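You operate a simulated robot arm through the tools that you are given. There is no shell and no other tool.

Carry out the task below with a simulated two-armed robot. There is one attempt and no reset: what you move stays moved.

TASK
Sort all three steel bolts into the bench's gauge by size; one lies in the green bin.
Fine: each goes in the hole of its size; slide the white lid shut again. Where these are worked on the way, their far stop is far enough and under half their travel is too little: white lid.

Only the result counts: the job must be done as asked and must still hold three seconds after the hand-in. Knocking over, shifting, dropping, spilling or breaking anything else fails it. A push-on lid holds only when it is set on centred and level and pressed home; a screw cap is set on level and turned clockwise until tight.

THE ROBOT
Two 7-joint arms with fingered hands on one trunk that stands fixed in place. Base frame: the origin is at the foot of the trunk, x ahead of it, y to its left, z up. Units: mm, rad, N and s.
The left shoulder is at [70, 169, 1293], the right one opposite. With the tool pointing down near the work surface each hand reaches from about 240 to 680 mm from the base axis, measured 20 degrees to its own side. Payload 3.4 kg a hand.
The TCP of each hand is the grasp point between the finger pads, 23 mm short of the fingertips. In the tool frame z runs along the fingers and y along their closing line. The gripper opens to 116 mm; its body begins 65 mm behind the TCP. The gripper is a hand of 4 fingers: y runs from the thumb to the fingers, the wrist lies at [0, 0, -211] in the tool frame, and closing takes about 1.5 s.
Orientation is that of the tool frame in the base frame, as a unit quaternion [x, y, z, w]. With the fingers straight down and closing along the base's y, the tool's x points along the base's -x, its y along +y and its z along -z.

THE INTERFACE
- The arms move only by the tool step_arm. It takes "left_increments", "right_increments" or both (then of equal length, played together; a hand with none holds still); each is a list of rows, each an object (a shift or turn left out is 0, a gripper value left out holds the last) with "dp": the shift along the tool's x, y, z in units of 200 mm (1.0 is 200 mm), a list of three; "dr": the turn, a rotation vector about the tool's x, y, z in units of 60 degrees (1.0 is 60 degrees), a list of three. In form: [{"dp": [x, y, z], "dr": [rx, ry, rz]}, ...]. A call has 1 to 20 rows; each row is the pose to reach, as a shift and turn from the pose commanded when the call began, along the tool's axes at that moment. "left_gripper" and "right_gripper" are, for a hand that has rows, the finger opening in mm, from 0 to 116, set as the call begins (left out, the last holds). A call with a number of a shift or a turn outside -1 to 1 is refused whole. A row lasts 0.2 s, in which the tool goes at most 50 mm and 0.15 rad; a call with a longer step from one row to the next is refused whole, and so is a gripper value outside its range. Where a pose cannot be reached the arm comes as near as it can. A force on the tool above 70 N (or 10 N above the force at the start of the call, whichever is more), or a blocked arm, ends the call early, and 0.2 s more pass. The fingers move at their own pace (about 153 mm/s each) and stop on an object; they squeeze with about 29 N. The grip force told is the motor's: it shows also when the fingers shut on nothing. Time passes only in rows, and 0.2 s behind the last, so rows that repeat a pose let the fingers close. It gives the time, the measured TCP pose, the force on the tool (base axes), the opening and the grip force at its end, in the units of the frame above (readings bear some noise), with the torque about the TCP (base axes, N m) and any sound that the robot's microphone picked up.
- Cameras (640 x 400 px; columns grow to the right, rows downward): "scene" is now at [131.2, -23.4, 1516.8]; the picture's right is [-0.29, -0.96, 0.00], its down [-0.59, 0.18, -0.78] and it looks along [0.75, -0.23, -0.62] (base axes); focal length 314 px, centre (320, 200). "left" rides on the left gripper at [-68, 1, -90] in its tool frame; the picture's right is [-0.01, -1.00, 0.00], its down [0.79, -0.01, -0.61] and it looks along [0.61, -0.01, 0.79] (tool axes); focal length 251 px, centre (320, 200). "right" rides on the right gripper at [68, 1, -90] in its tool frame; the picture's right is [-0.01, 1.00, 0.00], its down [-0.80, -0.01, -0.61] and it looks along [-0.61, -0.01, 0.80] (tool axes); focal length 251 px, centre (320, 200). There is no depth. A picture from a camera that has moved, and an enlarged one, comes with that camera's place and axes in the base frame and with its lens.
- camera(camera): a new picture of that camera. The clock stands still meanwhile.
- raise_lower(by): slides the trunk up (or, below 0, down) by that many mm; the arms and the scene camera ride with it, the base frame stays. It gives what a move gives, with no picture.
- preshape(shape, hand): the hand has 4 fingers and takes this shape, open, in about a second: jaw (thumb against the fingers, like two jaws); tri (thumb and two fingers); tip (a fingertip pinch); poke (one finger out to press); point (the index stretched); flat (the hand flat); cup (the hand cupped); fist (a fist). The gripper value then closes the fingers along that shape, each until it touches; the sizes above hold for jaw. It gives what a move gives, with no picture.
- head_to(pan, tilt): turns the head with the scene camera to pan (to the left, within 1.501 rad either way) and tilt (down, from -0.506 to 1.204), counted from straight ahead of the robot. It gives what a move gives.
- enlarge(camera, box): a new picture of the part [left, top, right, bottom] of that camera's present view, enlarged. The clock stands still meanwhile.
- hand_in(): hands the job in; it is judged then, once.

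Nothing tells you positions but the pictures and the camera data. Unless the task says otherwise, let go and move clear before handing in.

The tools are called after ">>>" as a command line: name --argument value ..., lists and objects as JSON in quotes. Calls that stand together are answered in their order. step_arm: Moves the arms, as the interface text tells. Its arguments: {"type":"object","properties":{"left_increments":{"type":"array"},"left_gripper":{"type":"number"},"right_increments":{"type":"array"},"right_gripper":{"type":"number"}},"required":[]} The other tools are called the same way: raise_lower (by) moves the trunk up or down; preshape (shape, hand) gives the hand a shape; head_to (pan, tilt) turns the head that bears the scene camera; camera (camera) takes a picture; enlarge (camera, box) takes an enlarged picture of a part of a camera's view; hand_in () hands the job in.

At the start:

```text
t: 0.0
left_ee_pos: [524.4, 101.5, 1203.7]
left_tool_rot: [0.0, 1.0, -0.001, 0.001]
left_wrist_force: [-0.6, 0.1, 0.6]
left_ft_torque: [0.02, 0.04, -0.02]
left_opening: 115.6
left_grip_force: 0.0
left_shape: jaw
right_ee_pos: [449.5, -347.3, 1227.3]
right_tool_rot: [0.001, 1.0, -0.001, 0.001]
right_wrist_force: [0.3, 0.2, 0.7]
right_ft_torque: [-0.03, 0.0, -0.02]
right_opening: 116.3
right_grip_force: 0.1
right_shape: jaw
trunk travel left (down, up): [-800.0, 140.0]
head pan, tilt (commanded): [-0.293, 0.668]
```

scene: 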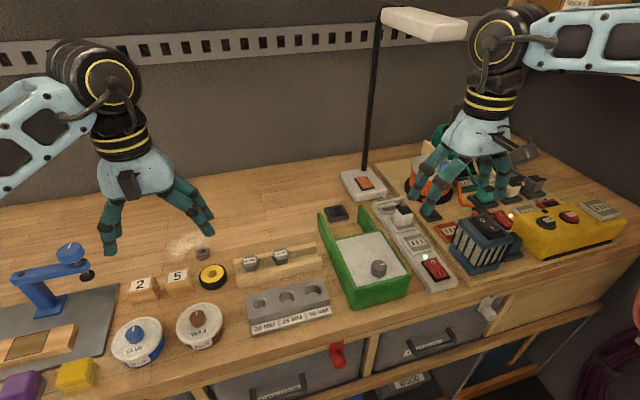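
right: 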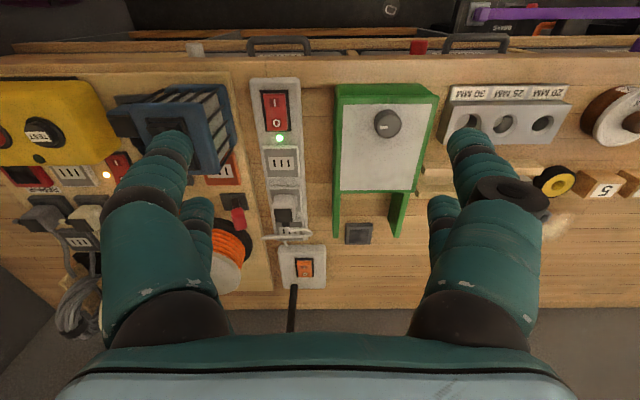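
left: 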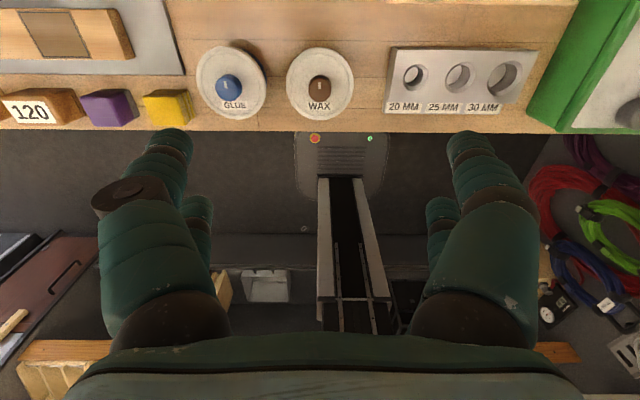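

I see a workbench with a gauge block (20/25/30 mm holes), a wooden holder behind it with bolts, and a green bin with a white sliding lid with a knob. I will look closer at these before moving.

>>> enlarge --camera "scene" --box '[220, 180, 460, 340]'

>>> enlarge --camera "right" --box '[300, 60, 640, 272]'

>>> enlarge --camera "scene" --box '[100, 220, 340, 370]'

```text
2.50 times, centred on (340, 260) of scene
camera zoom: at [131.2, -23.4, 1516.8], right [-0.29, -0.96, 0.0], down [-0.59, 0.18, -0.78], along [0.75, -0.23, -0.62], focal length 785 px, centre (270, 50)
```

zoom: 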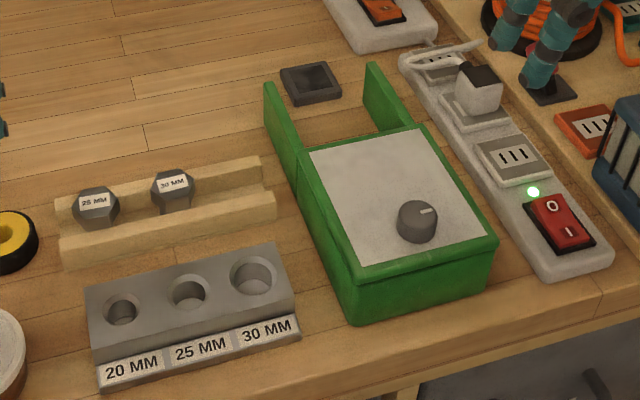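

```text
1.88 times, centred on (470, 166) of right
camera zoom: at [382.0, -347.3, 1319.4], right [0.01, 1.0, 0.0], down [0.79, -0.01, 0.61], along [0.61, -0.01, -0.79], focal length 473 px, centre (38, 264)
```

zoom: 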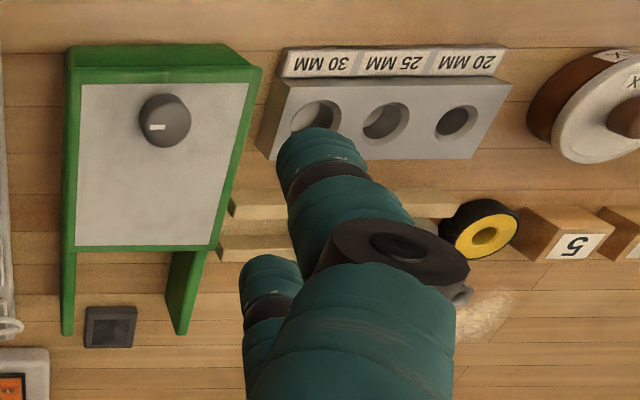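

```text
2.67 times, centred on (220, 295) of scene
camera zoom: at [131.2, -23.4, 1516.8], right [-0.29, -0.96, 0.0], down [-0.59, 0.18, -0.78], along [0.75, -0.23, -0.62], focal length 838 px, centre (587, -53)
```

zoom: 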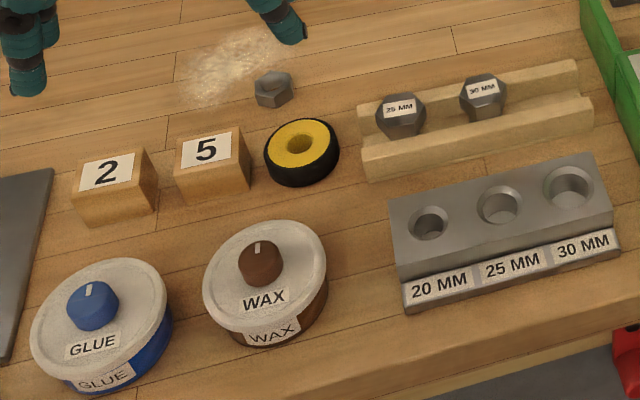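

The rack behind the gauge seems to hold two labelled hex bolts (25, 30), and the third should be in the green bin under the white lid. I take the holes at about x 526, y -16/-73/-130, z 949, and zoom in more before moving.

>>> enlarge --camera "scene" --box '[230, 235, 330, 298]'

>>> enlarge --camera "scene" --box '[310, 195, 420, 310]'

>>> enlarge --camera "scene" --box '[170, 230, 250, 290]'

>>> enlarge --camera "left" --box '[370, 20, 570, 140]'

```text
6.35 times, centred on (280, 266) of scene
camera zoom: at [131.2, -23.4, 1516.8], right [-0.29, -0.96, 0.0], down [-0.59, 0.18, -0.78], along [0.75, -0.23, -0.62], focal length 1994 px, centre (574, -222)
```

zoom: 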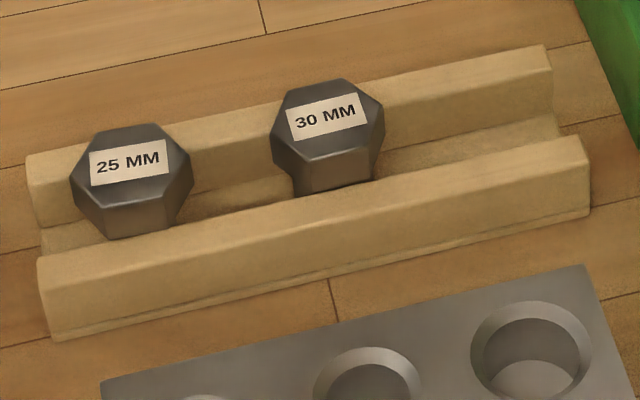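

```text
3.48 times, centred on (365, 252) of scene
camera zoom: at [131.2, -23.4, 1516.8], right [-0.29, -0.96, 0.0], down [-0.59, 0.18, -0.78], along [0.75, -0.23, -0.62], focal length 1092 px, centre (164, 17)
```

zoom: 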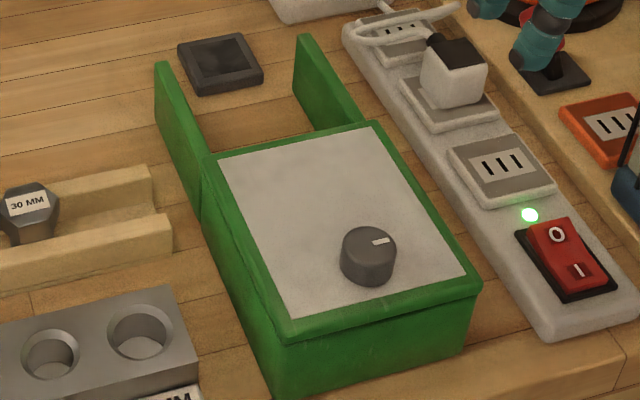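

```text
6.67 times, centred on (210, 260) of scene
camera zoom: at [131.2, -23.4, 1516.8], right [-0.29, -0.96, 0.0], down [-0.59, 0.18, -0.78], along [0.75, -0.23, -0.62], focal length 2094 px, centre (1053, -200)
```

zoom: 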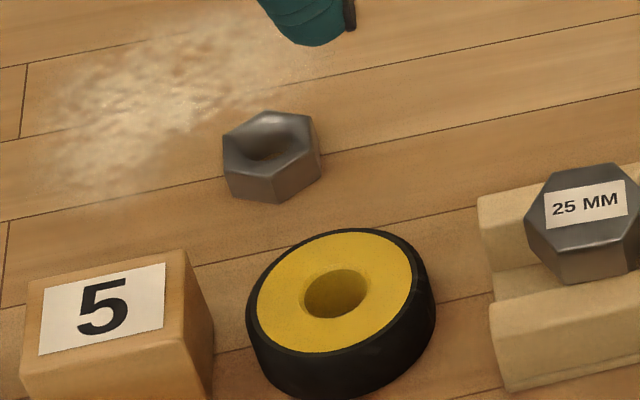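

```text
3.20 times, centred on (470, 80) of left
camera zoom: at [594.1, 102.6, 1293.6], right [0.01, -1.0, 0.0], down [-0.79, -0.01, 0.61], along [-0.61, -0.01, -0.79], focal length 805 px, centre (-160, 584)
```

zoom: 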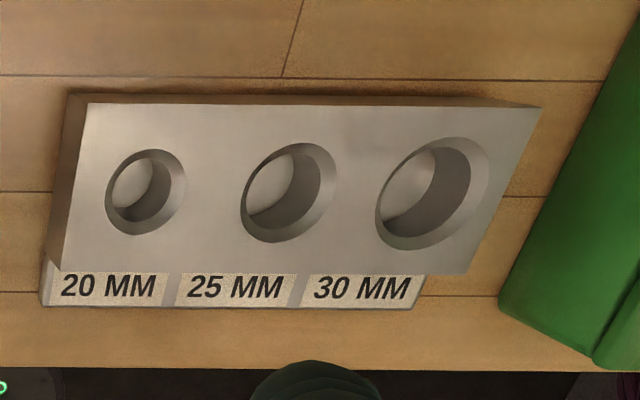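

Both bolts in the rack stand upright, heads up, at about x 637, y -10 (25 mm) and y -83 (30 mm); the loose hex piece near the sawdust is a nut, to be left alone. I'll move the left hand out of the way and bring the right hand above the bin to look at the knob and lid.

>>> step_arm --left_increments '[{"dp": [0.1, 0.158, -0.033]}, {"dp": [0.2, 0.317, -0.067]}, {"dp": [0.3, 0.475, -0.1]}, {"dp": [0.4, 0.633, -0.133]}, {"dp": [0.5, 0.79, -0.167]}, {"dp": [0.6, 0.95, -0.2]}]' --right_increments '[{"dp": [-0.025, 0.07, 0.064]}, {"dp": [-0.05, 0.14, 0.128]}, {"dp": [-0.075, 0.21, 0.192]}, {"dp": [-0.1, 0.28, 0.256]}, {"dp": [-0.125, 0.35, 0.32]}, {"dp": [-0.15, 0.42, 0.385]}]'

>>> camera --camera "right"

>>> camera --camera "scene"

```text
t: 1.4
left_ee_pos: [405.4, 296.2, 1243.9]
left_tool_rot: [0.0, 1.0, 0.0, 0.0]
left_wrist_force: [-0.4, 0.7, 0.5]
left_ft_torque: [-0.01, -0.01, -0.02]
left_opening: 116.0
left_grip_force: 0.1
left_shape: jaw
right_ee_pos: [479.7, -261.1, 1152.8]
right_tool_rot: [0.001, 1.0, 0.0, 0.001]
right_wrist_force: [0.2, 0.2, 0.0]
right_ft_torque: [-0.03, 0.02, -0.01]
right_opening: 115.9
right_grip_force: 0.1
right_shape: jaw
trunk travel left (down, up): [-800.0, 140.0]
head pan, tilt (commanded): [-0.293, 0.668]
```

```text
taken
camera right: at [411.4, -261.5, 1243.7], right [0.01, 1.0, 0.0], down [0.79, -0.01, 0.61], along [0.61, -0.01, -0.79], focal length 251 px, centre (320, 200)
```

right: 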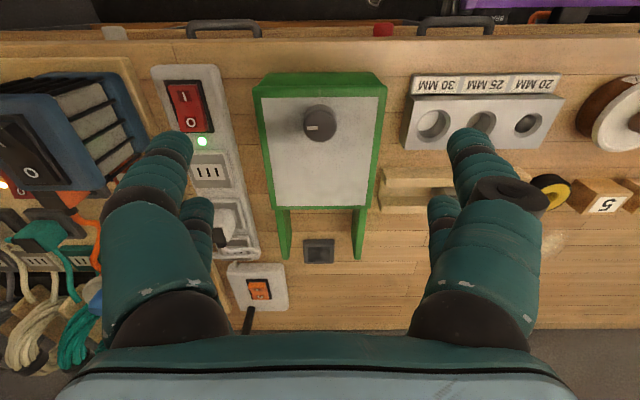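

```text
taken
camera scene: at [130.5, -22.2, 1516.9], right [-0.29, -0.96, 0.0], down [-0.59, 0.18, -0.78], along [0.75, -0.23, -0.62], focal length 314 px, centre (320, 200)
```

scene: 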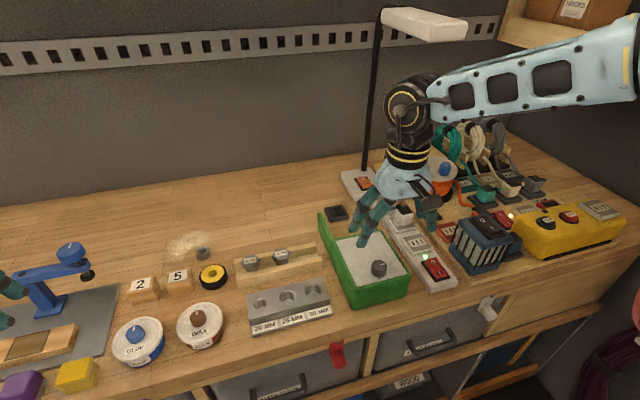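

The knob shows up at about (497, -263), top near z 1013, matching my triangulation. I'll pre-close the right hand to 60 mm and descend above the knob, stopping short to check.

>>> step_arm --right_increments '[{"dp": [-0.03, 0, 0.1]}, {"dp": [-0.06, -0.005, 0.25]}, {"dp": [-0.0875, -0.01, 0.4]}, {"dp": [-0.0875, -0.01, 0.52]}, {"dp": [-0.0875, -0.01, 0.6]}]' --right_gripper 65

>>> camera --camera "right"

>>> enlarge --camera "scene" --box '[310, 180, 450, 310]'

```text
t: 2.6
left_ee_pos: [404.6, 296.0, 1244.1]
left_tool_rot: [0.0, 1.0, 0.0, 0.0]
left_wrist_force: [-0.5, 0.1, 0.2]
left_ft_torque: [-0.03, 0.0, -0.01]
left_opening: 116.2
left_grip_force: 0.1
left_shape: jaw
right_ee_pos: [497.2, -265.0, 1031.0]
right_tool_rot: [0.001, 1.0, 0.0, 0.001]
right_wrist_force: [0.3, 0.7, -0.9]
right_ft_torque: [0.01, 0.0, -0.01]
right_opening: 65.4
right_grip_force: 0.2
right_shape: jaw
trunk travel left (down, up): [-800.0, 140.0]
head pan, tilt (commanded): [-0.293, 0.668]
```

```text
taken
camera right: at [429.5, -264.9, 1121.8], right [0.01, 1.0, 0.0], down [0.79, -0.01, 0.61], along [0.61, -0.01, -0.79], focal length 251 px, centre (320, 200)
```

right: 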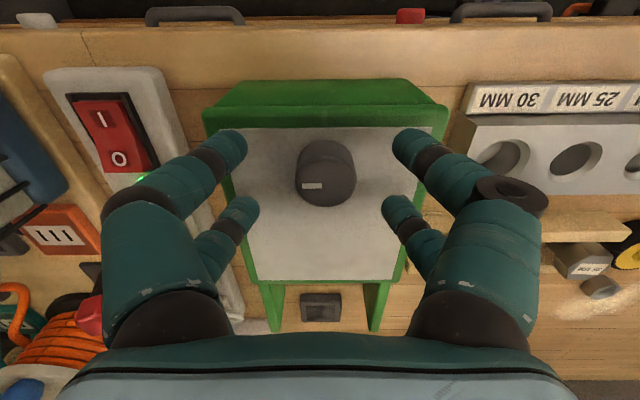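

```text
3.08 times, centred on (380, 245) of scene
camera zoom: at [131.5, -23.3, 1516.7], right [-0.29, -0.96, 0.0], down [-0.59, 0.18, -0.78], along [0.75, -0.23, -0.62], focal length 966 px, centre (135, 62)
```

zoom: 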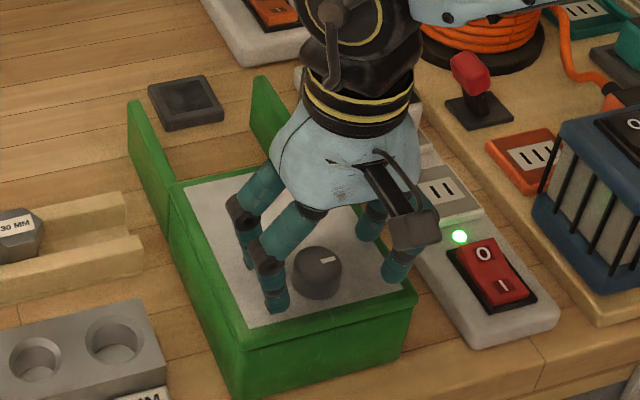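

The hand is centred over the knob with two fingers on each side. I'll lower 13 mm more and close on the knob.

>>> step_arm --right_increments '[{"dp": [0, 0.01, 0.035]}, {"dp": [0, 0.01, 0.065]}, {"dp": [0, 0.01, 0.065]}]' --right_gripper 65

>>> step_arm --right_increments '[{"dp": [0, 0, 0]}, {"dp": [0, 0, 0]}, {"dp": [0, 0, 0]}, {"dp": [0, 0, 0]}, {"dp": [0, 0, 0]}, {"dp": [0, 0, 0]}]' --right_gripper 20

>>> camera --camera "right"

```text
t: 3.4
left_ee_pos: [403.8, 295.4, 1244.4]
left_tool_rot: [0.0, 1.0, -0.001, 0.0]
left_wrist_force: [0.4, 0.7, 0.2]
left_ft_torque: [-0.03, 0.0, -0.03]
left_opening: 116.1
left_grip_force: 0.0
left_shape: jaw
right_ee_pos: [497.0, -261.6, 1017.9]
right_tool_rot: [0.0, 1.0, 0.001, 0.0]
right_wrist_force: [0.3, -0.2, -0.7]
right_ft_torque: [-0.02, 0.03, 0.03]
right_opening: 65.4
right_grip_force: 0.0
right_shape: jaw
trunk travel left (down, up): [-800.0, 140.0]
head pan, tilt (commanded): [-0.293, 0.668]
```

```text
t: 4.8
left_ee_pos: [404.2, 295.0, 1243.7]
left_tool_rot: [0.0, 1.0, 0.0, 0.0]
left_wrist_force: [0.7, -0.2, 0.0]
left_ft_torque: [-0.01, -0.01, 0.0]
left_opening: 115.6
left_grip_force: 0.1
left_shape: jaw
right_ee_pos: [497.4, -262.3, 1018.8]
right_tool_rot: [0.001, 1.0, 0.002, 0.001]
right_wrist_force: [-0.4, 0.2, 0.2]
right_ft_torque: [0.01, -0.02, -0.01]
right_opening: 20.7
right_grip_force: 0.0
right_shape: jaw
trunk travel left (down, up): [-800.0, 140.0]
head pan, tilt (commanded): [-0.293, 0.668]
```

```text
taken
camera right: at [429.3, -262.6, 1109.4], right [0.01, 1.0, 0.0], down [0.79, -0.01, 0.61], along [0.61, -0.01, -0.79], focal length 251 px, centre (320, 200)
```

right: 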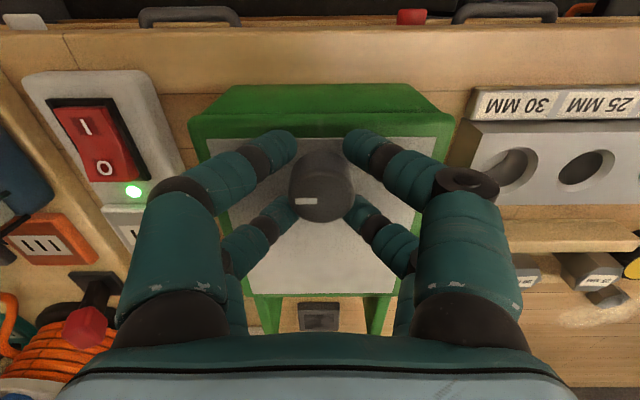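

The fingers cage the knob, front pair on its near side. I'll close a bit more and push the lid away from the robot (+x) until its far stop.

>>> step_arm --right_increments '[{"dp": [0, 0, 0]}, {"dp": [-0.03, 0, 0]}, {"dp": [-0.08, 0, 0]}, {"dp": [-0.13, 0, 0]}, {"dp": [-0.18, 0, 0]}, {"dp": [-0.23, 0, 0]}, {"dp": [-0.28, 0, 0]}, {"dp": [-0.33, 0, 0]}, {"dp": [-0.38, 0, 0]}, {"dp": [-0.43, 0, 0]}]' --right_gripper 6

>>> camera --camera "right"

>>> camera --camera "scene"

```text
t: 7.0
left_ee_pos: [406.2, 297.6, 1242.6]
left_tool_rot: [0.0, 1.0, -0.001, -0.001]
left_wrist_force: [0.4, -0.4, -0.2]
left_ft_torque: [0.01, 0.0, 0.01]
left_opening: 115.9
left_grip_force: 0.1
left_shape: jaw
right_ee_pos: [559.6, -273.9, 1031.3]
right_tool_rot: [0.001, 1.0, 0.001, 0.0]
right_wrist_force: [-1.6, 7.7, -9.1]
right_ft_torque: [-0.02, 0.02, 0.05]
right_opening: 6.9
right_grip_force: 0.0
right_shape: jaw
right hand out of reach, approached as far as the arm can: row 7, 8, 9, 10
trunk travel left (down, up): [-800.0, 140.0]
head pan, tilt (commanded): [-0.293, 0.668]
```

```text
taken
camera right: at [491.3, -272.0, 1122.0], right [0.01, 1.0, 0.0], down [0.79, -0.01, 0.61], along [0.61, -0.01, -0.79], focal length 251 px, centre (320, 200)
```

right: 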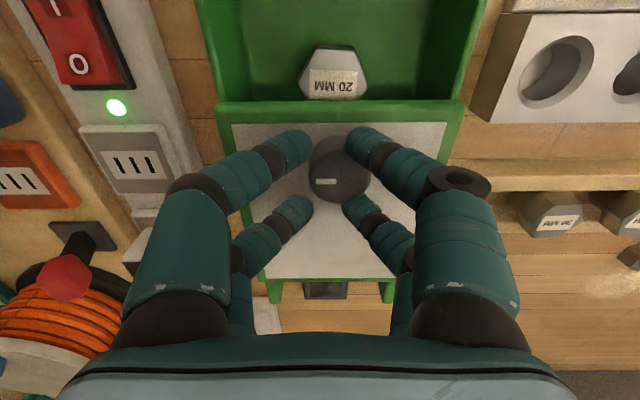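

```text
taken
camera scene: at [132.8, -21.4, 1516.5], right [-0.29, -0.96, 0.0], down [-0.59, 0.18, -0.78], along [0.75, -0.23, -0.62], focal length 314 px, centre (320, 200)
```

scene: 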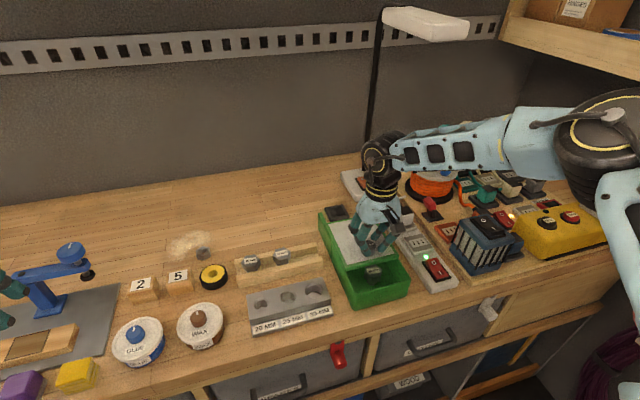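

The lid has slid about 56 mm and a bolt labelled 20 MM is visible in the bin, but the arm hit its reach limit at this height. I'll raise the trunk (the fingers only cage the knob, so they lift off cleanly) to gain reach.

>>> raise_lower --by 110

>>> camera --camera "right"

>>> camera --camera "scene"

```text
t: 8.4
left_ee_pos: [406.3, 295.5, 1353.1]
left_tool_rot: [0.0, 1.0, -0.001, 0.0]
left_wrist_force: [-0.1, 0.1, -0.5]
left_ft_torque: [-0.01, 0.0, 0.0]
left_opening: 115.9
left_grip_force: 0.0
left_shape: jaw
right_ee_pos: [559.2, -273.9, 1141.1]
right_tool_rot: [0.0, 1.0, 0.0, 0.001]
right_wrist_force: [-0.8, -0.1, -0.4]
right_ft_torque: [-0.01, 0.02, 0.0]
right_opening: 6.0
right_grip_force: 0.0
right_shape: jaw
trunk travel left (down, up): [-910.0, 30.0]
head pan, tilt (commanded): [-0.293, 0.668]
```

```text
taken
camera right: at [490.4, -273.6, 1232.4], right [0.01, 1.0, 0.0], down [0.79, -0.01, 0.61], along [0.61, -0.01, -0.79], focal length 251 px, centre (320, 200)
```

right: 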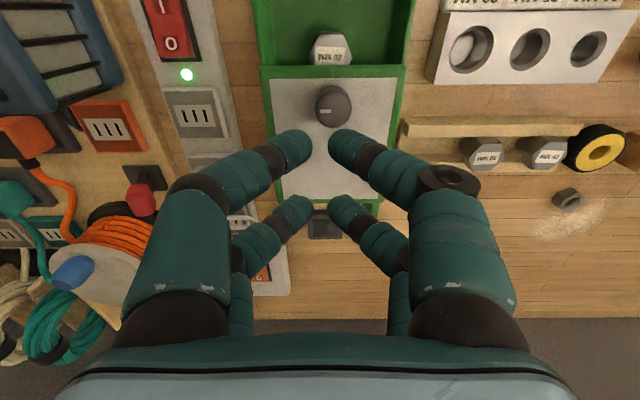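

```text
taken
camera scene: at [131.5, -23.0, 1626.7], right [-0.29, -0.96, 0.0], down [-0.59, 0.18, -0.78], along [0.75, -0.23, -0.62], focal length 314 px, centre (320, 200)
```

scene: 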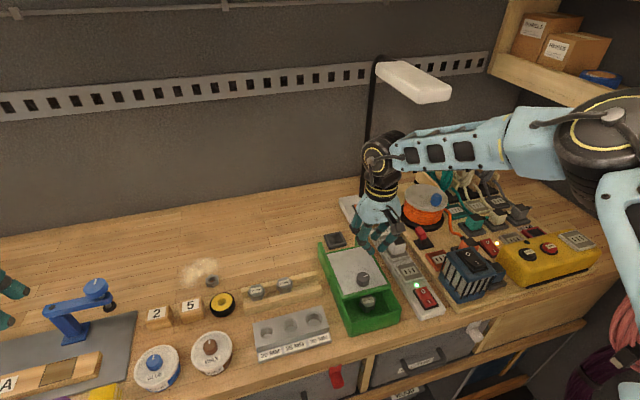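

The view now shows the rack and the bin well. I'll enlarge to fix positions of the bolts, knob and lid.

>>> enlarge --camera "right" --box '[240, 0, 440, 125]'

>>> enlarge --camera "right" --box '[390, 0, 640, 200]'

>>> enlarge --camera "scene" --box '[230, 220, 420, 340]'

```text
3.20 times, centred on (340, 62) of right
camera zoom: at [490.4, -273.6, 1232.4], right [0.01, 1.0, 0.0], down [0.79, -0.01, 0.61], along [0.61, -0.01, -0.79], focal length 805 px, centre (256, 640)
```

zoom: 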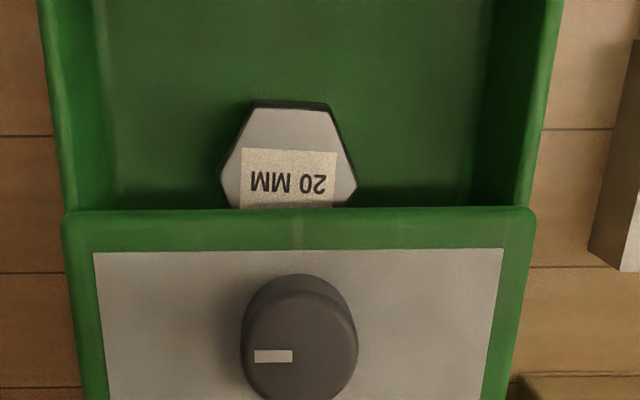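

```text
2.00 times, centred on (515, 100) of right
camera zoom: at [490.4, -273.6, 1232.4], right [0.01, 1.0, 0.0], down [0.79, -0.01, 0.61], along [0.61, -0.01, -0.79], focal length 503 px, centre (-70, 400)
```

zoom: 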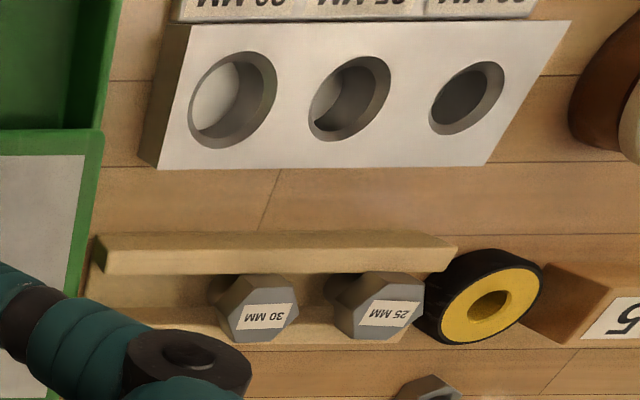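

```text
3.33 times, centred on (325, 280) of scene
camera zoom: at [131.5, -23.0, 1626.7], right [-0.29, -0.96, 0.0], down [-0.59, 0.18, -0.78], along [0.75, -0.23, -0.62], focal length 1047 px, centre (303, -67)
```

zoom: 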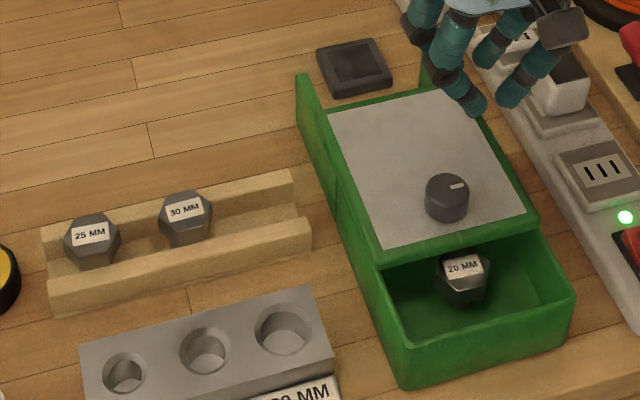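

The 20 mm bolt stands upright in the bin at about (524, -265), head top near z 967, and the rack bolts have head tops at about (631, -82) and (631, -10), z about 968. I'll first test the reach with the raised trunk, staying in free air above the lid.

>>> step_arm --right_increments '[{"dp": [0, 0, 0]}]' --right_gripper 6

```text
t: 8.8
left_ee_pos: [404.7, 295.9, 1353.4]
left_tool_rot: [0.0, 1.0, 0.0, 0.0]
left_wrist_force: [-0.2, 0.0, -0.8]
left_ft_torque: [0.0, 0.0, 0.0]
left_opening: 115.9
left_grip_force: 0.0
left_shape: jaw
right_ee_pos: [558.3, -274.1, 1141.7]
right_tool_rot: [0.001, 1.0, 0.0, 0.001]
right_wrist_force: [0.3, 0.3, 0.6]
right_ft_torque: [0.01, 0.0, -0.03]
right_opening: 6.0
right_grip_force: 0.0
right_shape: jaw
trunk travel left (down, up): [-910.0, 30.0]
head pan, tilt (commanded): [-0.293, 0.668]
```

The commanded pose equals the actual one. Now I test how far +x the hand reaches at z about 1072, well above the knob.

>>> step_arm --right_increments '[{"dp": [0, 0, 0.12]}, {"dp": [0, 0.03, 0.25]}, {"dp": [-0.1, 0.06, 0.35]}, {"dp": [-0.2, 0.06, 0.35]}, {"dp": [-0.3, 0.06, 0.35]}]' --right_gripper 6

```text
t: 10.0
left_ee_pos: [403.7, 294.5, 1354.0]
left_tool_rot: [0.0, 1.0, 0.0, 0.001]
left_wrist_force: [-0.7, -0.4, -0.5]
left_ft_torque: [0.02, -0.01, -0.03]
left_opening: 115.9
left_grip_force: 0.1
left_shape: jaw
right_ee_pos: [543.7, -281.8, 1111.5]
right_tool_rot: [0.001, 1.0, 0.0, 0.001]
right_wrist_force: [0.2, 0.0, -0.3]
right_ft_torque: [0.0, 0.01, -0.02]
right_opening: 5.7
right_grip_force: 0.1
right_shape: jaw
right hand out of reach, approached as far as the arm can: row 1, 2, 3, 4, 5
trunk travel left (down, up): [-910.0, 30.0]
head pan, tilt (commanded): [-0.293, 0.668]
```

Raising made reach worse, so the limit is arm length: the shoulder should be closer to wrist height. I'll pull the right hand back and up, then lower the trunk and test again.

>>> step_arm --right_increments '[{"dp": [0.1, 0.02, -0.15]}, {"dp": [0.2, 0.05, -0.35]}, {"dp": [0.3, 0.08, -0.5]}, {"dp": [0.3, 0.1, -0.65]}]' --right_gripper 6

>>> raise_lower --by -170

```text
t: 11.0
left_ee_pos: [404.3, 296.7, 1354.4]
left_tool_rot: [0.0, 1.0, -0.001, 0.0]
left_wrist_force: [1.0, -0.4, -0.7]
left_ft_torque: [-0.01, -0.03, 0.0]
left_opening: 115.7
left_grip_force: 0.0
left_shape: jaw
right_ee_pos: [482.8, -263.2, 1241.5]
right_tool_rot: [0.0, 1.0, 0.0, 0.001]
right_wrist_force: [-0.3, -0.4, 0.4]
right_ft_torque: [0.0, 0.03, 0.0]
right_opening: 6.1
right_grip_force: 0.1
right_shape: jaw
trunk travel left (down, up): [-910.0, 30.0]
head pan, tilt (commanded): [-0.293, 0.668]
```

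```text
t: 12.9
left_ee_pos: [404.0, 295.8, 1183.5]
left_tool_rot: [0.0, 1.0, 0.0, 0.0]
left_wrist_force: [0.0, 0.5, -0.1]
left_ft_torque: [0.02, -0.01, -0.02]
left_opening: 115.9
left_grip_force: 0.0
left_shape: jaw
right_ee_pos: [482.6, -263.1, 1071.0]
right_tool_rot: [0.001, 1.0, 0.001, 0.001]
right_wrist_force: [0.6, -0.3, 1.2]
right_ft_torque: [-0.03, -0.03, 0.02]
right_opening: 6.1
right_grip_force: 0.1
right_shape: jaw
trunk travel left (down, up): [-740.0, 200.0]
head pan, tilt (commanded): [-0.293, 0.668]
```

Now the shoulder is near wrist height; I test reach outward again in free air.

>>> step_arm --right_increments '[{"dp": [-0.1, 0, 0]}, {"dp": [-0.2, 0, 0]}, {"dp": [-0.3, 0, 0]}, {"dp": [-0.4, 0, 0]}, {"dp": [-0.5, 0, 0]}, {"dp": [-0.6, 0, 0]}, {"dp": [-0.7, 0, 0]}]' --right_gripper 6

```text
t: 14.5
left_ee_pos: [404.8, 295.4, 1184.1]
left_tool_rot: [-0.001, 1.0, 0.0, 0.0]
left_wrist_force: [0.3, -0.3, 0.0]
left_ft_torque: [-0.01, -0.01, -0.01]
left_opening: 115.9
left_grip_force: 0.1
left_shape: jaw
right_ee_pos: [586.9, -271.1, 1074.4]
right_tool_rot: [0.001, 1.0, 0.0, 0.002]
right_wrist_force: [-0.2, -0.3, 0.0]
right_ft_torque: [0.0, -0.01, -0.01]
right_opening: 6.2
right_grip_force: 0.0
right_shape: jaw
right hand out of reach, approached as far as the arm can: row 6, 7
trunk travel left (down, up): [-740.0, 200.0]
head pan, tilt (commanded): [-0.293, 0.668]
```

Lowering the trunk increased reach (x 587 now). I'll retract and raise both hands, lower the trunk further, and test again.

>>> step_arm --right_increments '[{"dp": [0.1, 0.01, -0.1]}, {"dp": [0.25, 0.02, -0.25]}, {"dp": [0.4, 0.03, -0.4]}, {"dp": [0.5, 0.04, -0.55]}, {"dp": [0.5, 0.04, -0.7]}]' --right_gripper 6 --left_increments '[{"dp": [0, 0, -0.2]}, {"dp": [0, 0, -0.4]}, {"dp": [0, 0, -0.6]}, {"dp": [0, 0, -0.75]}, {"dp": [0, 0, -0.75]}]'

>>> raise_lower --by -130

>>> step_arm --right_increments '[{"dp": [-0.1, 0, 0]}, {"dp": [-0.2, 0, 0]}, {"dp": [-0.3, 0, 0]}, {"dp": [-0.4, 0, 0]}, {"dp": [-0.5, 0, 0]}, {"dp": [-0.6, 0, 0]}, {"dp": [-0.7, 0, 0]}, {"dp": [-0.8, 0, 0]}]' --right_gripper 6

```text
t: 15.7
left_ee_pos: [406.3, 295.5, 1336.3]
left_tool_rot: [0.0, 1.0, 0.001, 0.0]
left_wrist_force: [0.4, -0.4, -0.6]
left_ft_torque: [-0.04, 0.02, -0.02]
left_opening: 116.1
left_grip_force: 0.1
left_shape: jaw
right_ee_pos: [487.2, -264.2, 1213.4]
right_tool_rot: [0.0, 1.0, 0.001, 0.0]
right_wrist_force: [-0.7, 0.0, 0.5]
right_ft_torque: [0.01, -0.03, -0.01]
right_opening: 5.9
right_grip_force: 0.1
right_shape: jaw
trunk travel left (down, up): [-740.0, 200.0]
head pan, tilt (commanded): [-0.293, 0.668]
```

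```text
t: 17.3
left_ee_pos: [406.2, 295.5, 1206.2]
left_tool_rot: [0.0, 1.0, -0.001, 0.0]
left_wrist_force: [-0.3, -0.3, -0.5]
left_ft_torque: [-0.01, 0.02, 0.03]
left_opening: 116.1
left_grip_force: 0.1
left_shape: jaw
right_ee_pos: [487.1, -264.0, 1084.4]
right_tool_rot: [0.002, 1.0, 0.0, 0.001]
right_wrist_force: [0.3, -0.3, 0.0]
right_ft_torque: [0.0, 0.01, 0.01]
right_opening: 6.3
right_grip_force: 0.0
right_shape: jaw
trunk travel left (down, up): [-610.0, 330.0]
head pan, tilt (commanded): [-0.293, 0.668]
```

```text
t: 19.1
left_ee_pos: [406.2, 295.8, 1205.6]
left_tool_rot: [0.0, 1.0, 0.0, 0.0]
left_wrist_force: [-0.1, 0.1, 0.7]
left_ft_torque: [-0.01, 0.01, -0.03]
left_opening: 115.8
left_grip_force: 0.1
left_shape: jaw
right_ee_pos: [579.0, -279.9, 1065.0]
right_tool_rot: [0.001, 1.0, 0.0, 0.001]
right_wrist_force: [0.0, 0.3, -0.3]
right_ft_torque: [-0.02, 0.02, -0.01]
right_opening: 6.2
right_grip_force: 0.1
right_shape: jaw
right hand out of reach, approached as far as the arm can: row 5, 6, 7, 8
trunk travel left (down, up): [-610.0, 330.0]
head pan, tilt (commanded): [-0.293, 0.668]
```

Reach straight down tops out near x 585, enough to push the knob with the far pair of fingers, and tilting the hand will handle the rest. I'll come back in front of the knob (now at x about 554), lower, and push the lid further open.

>>> step_arm --right_increments '[{"dp": [0.15, 0.03, 0]}, {"dp": [0.3, 0.06, 0]}, {"dp": [0.445, 0.085, 0]}, {"dp": [0.445, 0.085, 0.12]}, {"dp": [0.445, 0.085, 0.2]}, {"dp": [0.445, 0.085, 0.235]}, {"dp": [0.445, 0.085, 0.235]}]' --right_gripper 6

>>> camera --camera "right"

>>> camera --camera "scene"

```text
t: 20.7
left_ee_pos: [407.4, 295.3, 1206.3]
left_tool_rot: [0.0, 1.0, 0.0, 0.0]
left_wrist_force: [0.1, 0.2, 0.5]
left_ft_torque: [-0.05, 0.0, -0.01]
left_opening: 115.7
left_grip_force: 0.0
left_shape: jaw
right_ee_pos: [489.9, -266.8, 1015.0]
right_tool_rot: [0.001, 1.0, 0.0, 0.001]
right_wrist_force: [0.1, -0.3, 0.5]
right_ft_torque: [-0.03, -0.01, 0.02]
right_opening: 6.2
right_grip_force: 0.1
right_shape: jaw
trunk travel left (down, up): [-610.0, 330.0]
head pan, tilt (commanded): [-0.293, 0.668]
```

```text
taken
camera right: at [421.1, -266.6, 1106.1], right [0.01, 1.0, 0.0], down [0.79, -0.01, 0.61], along [0.61, -0.01, -0.79], focal length 251 px, centre (320, 200)
```

right: 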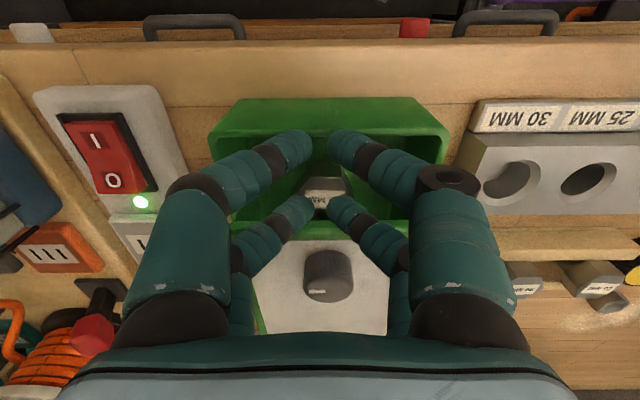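

```text
taken
camera scene: at [131.3, -23.4, 1326.7], right [-0.29, -0.96, 0.0], down [-0.59, 0.18, -0.78], along [0.75, -0.23, -0.62], focal length 314 px, centre (320, 200)
```

scene: 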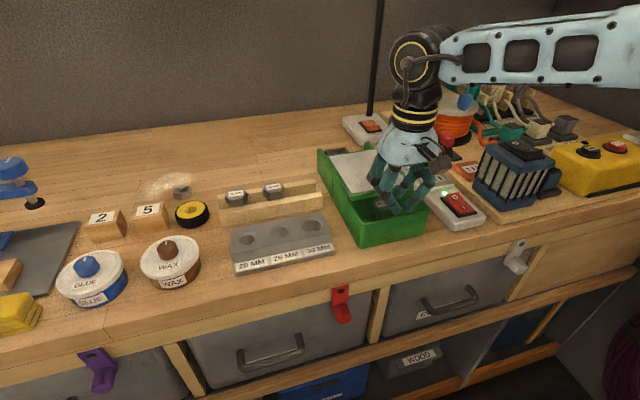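

The far finger pair sits just in front of the knob, over the opening. Pushing +x now.

>>> step_arm --right_increments '[{"dp": [-0.04, 0.012, -0.01]}, {"dp": [-0.09, 0.015, -0.01]}, {"dp": [-0.14, 0.015, -0.01]}, {"dp": [-0.19, 0.015, -0.01]}, {"dp": [-0.24, 0.015, -0.01]}, {"dp": [-0.29, 0.015, -0.01]}, {"dp": [-0.34, 0.015, -0.01]}]' --right_gripper 6

>>> camera --camera "right"

```text
t: 22.3
left_ee_pos: [405.8, 295.4, 1205.0]
left_tool_rot: [0.0, 1.0, 0.0, 0.0]
left_wrist_force: [-0.6, -0.1, -0.4]
left_ft_torque: [-0.01, -0.01, 0.02]
left_opening: 115.8
left_grip_force: 0.1
left_shape: jaw
right_ee_pos: [558.0, -262.8, 1018.5]
right_tool_rot: [0.001, 1.0, 0.0, 0.0]
right_wrist_force: [-1.0, -0.2, -0.8]
right_ft_torque: [0.03, 0.04, 0.01]
right_opening: 6.2
right_grip_force: 0.1
right_shape: jaw
trunk travel left (down, up): [-610.0, 330.0]
head pan, tilt (commanded): [-0.293, 0.668]
```

```text
taken
camera right: at [489.9, -263.1, 1109.3], right [0.01, 1.0, 0.0], down [0.79, -0.01, 0.61], along [0.61, -0.01, -0.79], focal length 251 px, centre (320, 200)
```

right: 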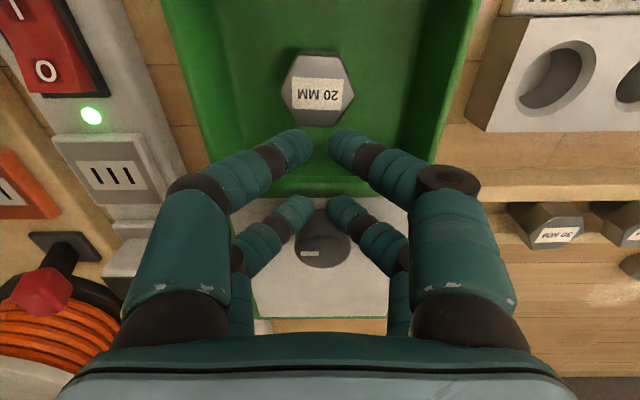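

The lid is open about 95 mm. I'll push slightly more to see if it reaches the stop.

>>> step_arm --right_increments '[{"dp": [-0.03, 0, 0]}, {"dp": [-0.06, 0, 0]}, {"dp": [-0.08, 0, 0]}]' --right_gripper 6

>>> camera --camera "right"

>>> enlarge --camera "scene" --box '[300, 120, 460, 250]'

```text
t: 23.1
left_ee_pos: [406.4, 295.6, 1204.4]
left_tool_rot: [0.0, 1.0, -0.001, -0.001]
left_wrist_force: [0.0, 0.3, 0.2]
left_ft_torque: [0.01, -0.01, -0.01]
left_opening: 116.0
left_grip_force: 0.2
left_shape: jaw
right_ee_pos: [573.2, -263.7, 1019.1]
right_tool_rot: [0.001, 1.0, 0.001, 0.001]
right_wrist_force: [-1.6, 1.6, -0.3]
right_ft_torque: [0.01, 0.0, 0.02]
right_opening: 5.9
right_grip_force: 0.1
right_shape: jaw
trunk travel left (down, up): [-610.0, 330.0]
head pan, tilt (commanded): [-0.293, 0.668]
```

```text
taken
camera right: at [505.1, -263.6, 1109.3], right [0.01, 1.0, 0.0], down [0.79, -0.01, 0.61], along [0.61, -0.01, -0.79], focal length 251 px, centre (320, 200)
```

right: 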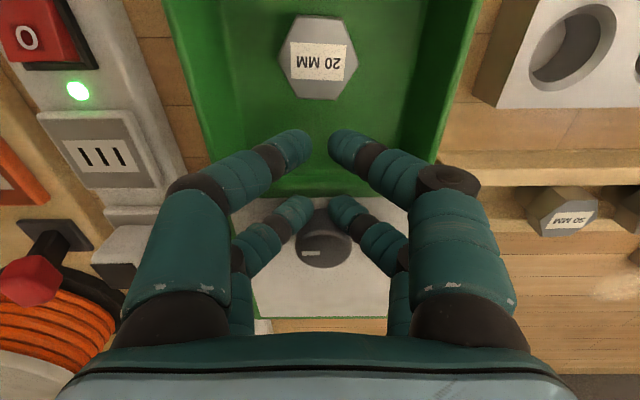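

```text
3.08 times, centred on (380, 185) of scene
camera zoom: at [130.8, -23.2, 1326.8], right [-0.29, -0.96, 0.0], down [-0.59, 0.18, -0.78], along [0.75, -0.23, -0.62], focal length 966 px, centre (135, 246)
```

zoom: 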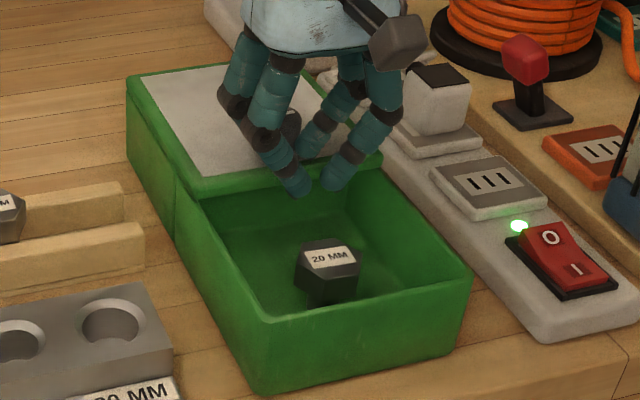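

The lid is now open to the end of its rails. I'll back off upward a little and look closely at the 20 mm bolt.

>>> step_arm --right_increments '[{"dp": [0.03, 0, 0]}, {"dp": [0.08, 0, -0.15]}, {"dp": [0.2, 0, -0.35]}, {"dp": [0.4, 0, -0.5]}]' --right_gripper 60

>>> camera --camera "right"

>>> enlarge --camera "scene" --box '[320, 150, 460, 250]'

>>> enlarge --camera "scene" --box '[180, 160, 340, 280]'

```text
t: 24.1
left_ee_pos: [402.6, 295.5, 1206.0]
left_tool_rot: [0.0, 1.0, 0.0, 0.001]
left_wrist_force: [0.6, -0.4, -0.7]
left_ft_torque: [0.02, -0.03, -0.01]
left_opening: 115.7
left_grip_force: 0.1
left_shape: jaw
right_ee_pos: [492.7, -265.0, 1119.5]
right_tool_rot: [0.002, 1.0, 0.0, 0.002]
right_wrist_force: [0.3, -0.5, -0.2]
right_ft_torque: [-0.01, -0.03, 0.01]
right_opening: 59.5
right_grip_force: 0.0
right_shape: jaw
trunk travel left (down, up): [-610.0, 330.0]
head pan, tilt (commanded): [-0.293, 0.668]
```

```text
taken
camera right: at [424.5, -264.9, 1209.8], right [0.01, 1.0, 0.0], down [0.79, -0.01, 0.61], along [0.61, -0.01, -0.79], focal length 251 px, centre (320, 200)
```

right: 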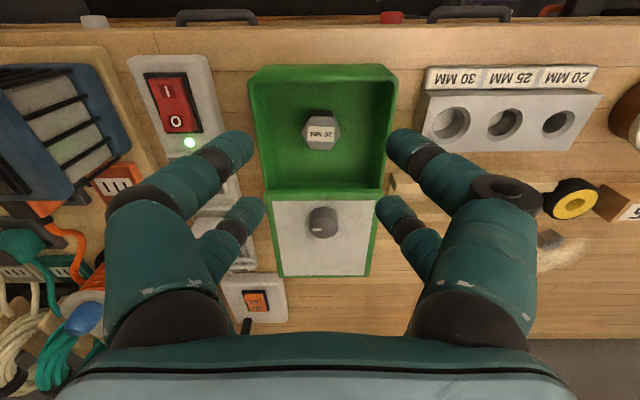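

```text
4.00 times, centred on (390, 200) of scene
camera zoom: at [128.1, -23.1, 1327.1], right [-0.29, -0.96, 0.0], down [-0.59, 0.18, -0.79], along [0.75, -0.23, -0.62], focal length 1256 px, centre (40, 200)
```

zoom: 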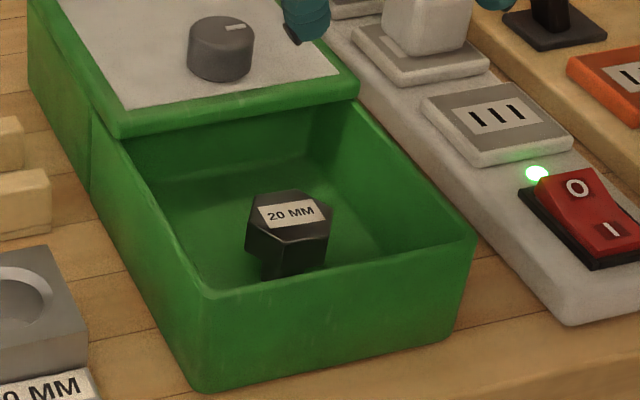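

```text
3.33 times, centred on (260, 220) of scene
camera zoom: at [128.1, -23.1, 1327.1], right [-0.29, -0.96, 0.0], down [-0.59, 0.18, -0.79], along [0.75, -0.23, -0.62], focal length 1047 px, centre (520, 133)
```

zoom: 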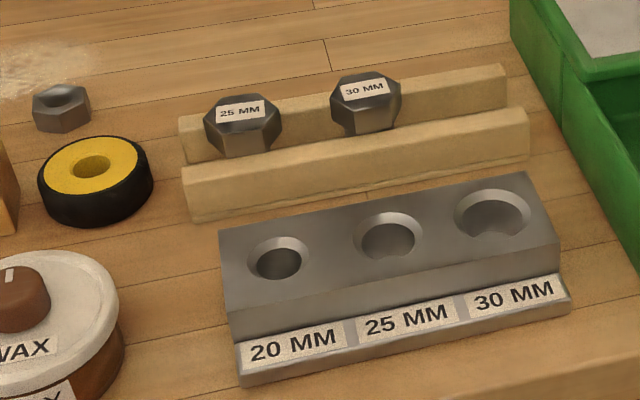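

The 20 mm bolt stands upright at about (526, -266), head top z 963. I'll measure the bin's inner width and the finger clearance before reaching in.

>>> enlarge --camera "right" --box '[220, 50, 420, 200]'

>>> enlarge --camera "right" --box '[400, 50, 620, 200]'

```text
2.67 times, centred on (320, 125) of right
camera zoom: at [424.5, -264.9, 1209.8], right [0.01, 1.0, 0.0], down [0.79, -0.01, 0.61], along [0.61, -0.01, -0.79], focal length 670 px, centre (320, 400)
```

zoom: 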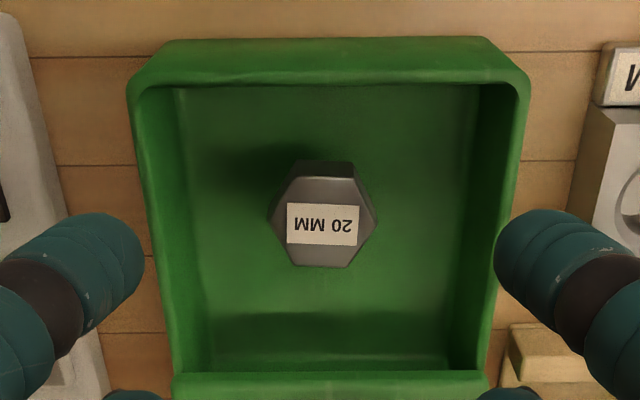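

```text
2.67 times, centred on (510, 125) of right
camera zoom: at [424.5, -264.9, 1209.8], right [0.01, 1.0, 0.0], down [0.79, -0.01, 0.61], along [0.61, -0.01, -0.79], focal length 670 px, centre (-187, 400)
```

zoom: 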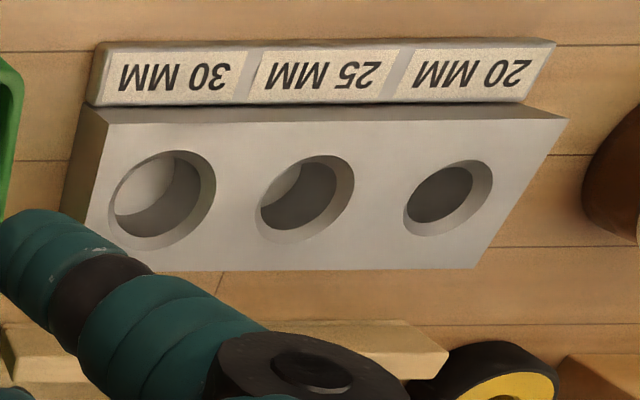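

Fingers come in pairs about ±19 mm either side of the TCP, so the hex head (corners along y) will nest between the four of them. I'll move above the bolt with opening 48 and check alignment.

>>> step_arm --right_increments '[{"dp": [-0.06, 0, 0.1]}, {"dp": [-0.12, -0.003, 0.22]}, {"dp": [-0.167, -0.005, 0.33]}, {"dp": [-0.167, -0.005, 0.4]}, {"dp": [-0.167, -0.005, 0.4]}]' --right_gripper 48

>>> camera --camera "right"

>>> enlarge --camera "scene" --box '[320, 130, 480, 250]'

```text
t: 25.3
left_ee_pos: [405.3, 295.5, 1205.7]
left_tool_rot: [0.0, 1.0, 0.0, 0.001]
left_wrist_force: [-0.5, 0.3, 0.3]
left_ft_torque: [0.02, 0.01, 0.01]
left_opening: 116.1
left_grip_force: 0.1
left_shape: jaw
right_ee_pos: [527.2, -266.7, 1038.6]
right_tool_rot: [0.001, 1.0, -0.001, 0.001]
right_wrist_force: [-0.8, 0.2, 0.2]
right_ft_torque: [0.0, -0.03, -0.03]
right_opening: 48.6
right_grip_force: 0.1
right_shape: jaw
trunk travel left (down, up): [-610.0, 330.0]
head pan, tilt (commanded): [-0.293, 0.668]
```

```text
taken
camera right: at [459.8, -265.1, 1129.2], right [0.01, 1.0, 0.0], down [0.79, -0.01, 0.61], along [0.61, -0.01, -0.79], focal length 251 px, centre (320, 200)
```

right: 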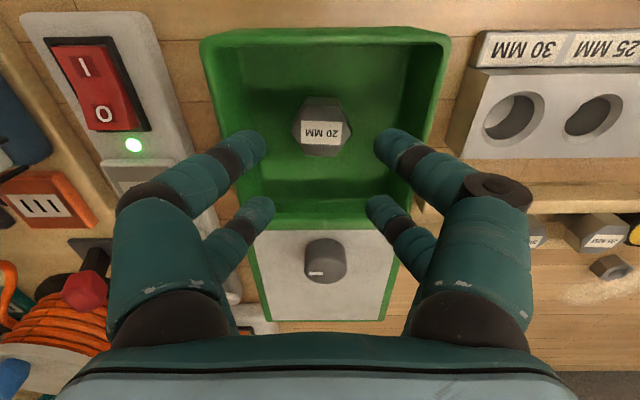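

```text
3.33 times, centred on (400, 190) of scene
camera zoom: at [130.9, -23.3, 1326.8], right [-0.29, -0.96, 0.0], down [-0.59, 0.18, -0.78], along [0.75, -0.23, -0.62], focal length 1047 px, centre (53, 233)
```

zoom: 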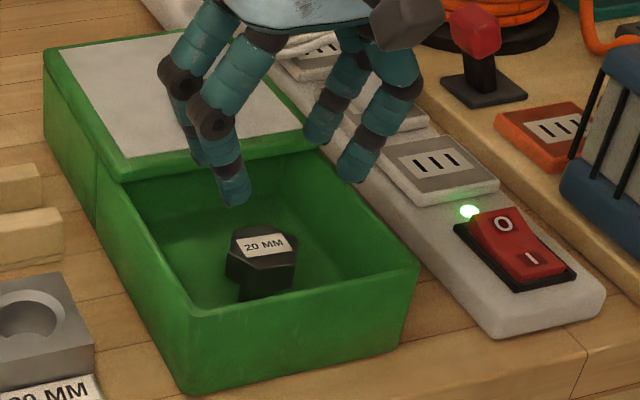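

The bolt sits about 2 mm toward +y and 1 mm ahead of the TCP. I'll correct for that, descend to grip height (TCP about z 968) and check before closing.

>>> step_arm --right_increments '[{"dp": [-0.004, 0.01, 0.05]}, {"dp": [-0.004, 0.01, 0.15]}, {"dp": [-0.004, 0.01, 0.25]}, {"dp": [-0.004, 0.01, 0.32]}, {"dp": [-0.004, 0.01, 0.35]}, {"dp": [-0.004, 0.01, 0.35]}]' --right_gripper 48

>>> camera --camera "right"

>>> enlarge --camera "scene" --box '[320, 130, 480, 250]'

```text
t: 26.7
left_ee_pos: [406.2, 296.7, 1205.3]
left_tool_rot: [-0.001, 1.0, 0.0, 0.0]
left_wrist_force: [0.5, 0.3, -0.2]
left_ft_torque: [0.01, 0.03, 0.02]
left_opening: 115.9
left_grip_force: 0.1
left_shape: jaw
right_ee_pos: [528.2, -262.4, 969.0]
right_tool_rot: [0.001, 1.0, -0.001, 0.001]
right_wrist_force: [-0.8, 0.2, -0.4]
right_ft_torque: [-0.01, 0.0, 0.0]
right_opening: 48.5
right_grip_force: 0.0
right_shape: jaw
trunk travel left (down, up): [-610.0, 330.0]
head pan, tilt (commanded): [-0.293, 0.668]
```

```text
taken
camera right: at [459.8, -263.1, 1060.5], right [0.01, 1.0, 0.0], down [0.79, -0.01, 0.61], along [0.61, -0.01, -0.79], focal length 251 px, centre (320, 200)
```

right: 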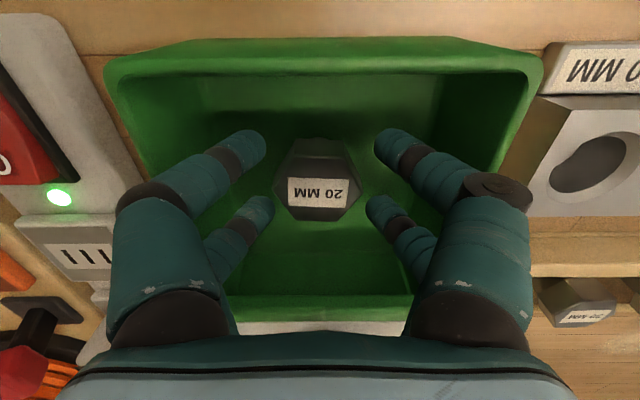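

```text
3.33 times, centred on (400, 190) of scene
camera zoom: at [131.1, -23.3, 1326.8], right [-0.29, -0.96, 0.0], down [-0.59, 0.18, -0.78], along [0.75, -0.23, -0.62], focal length 1047 px, centre (53, 233)
```

zoom: 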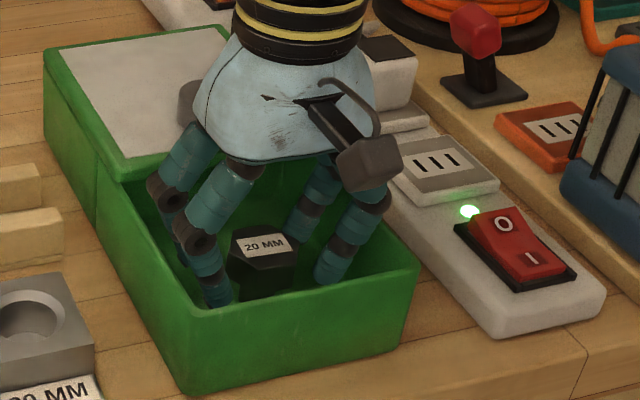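

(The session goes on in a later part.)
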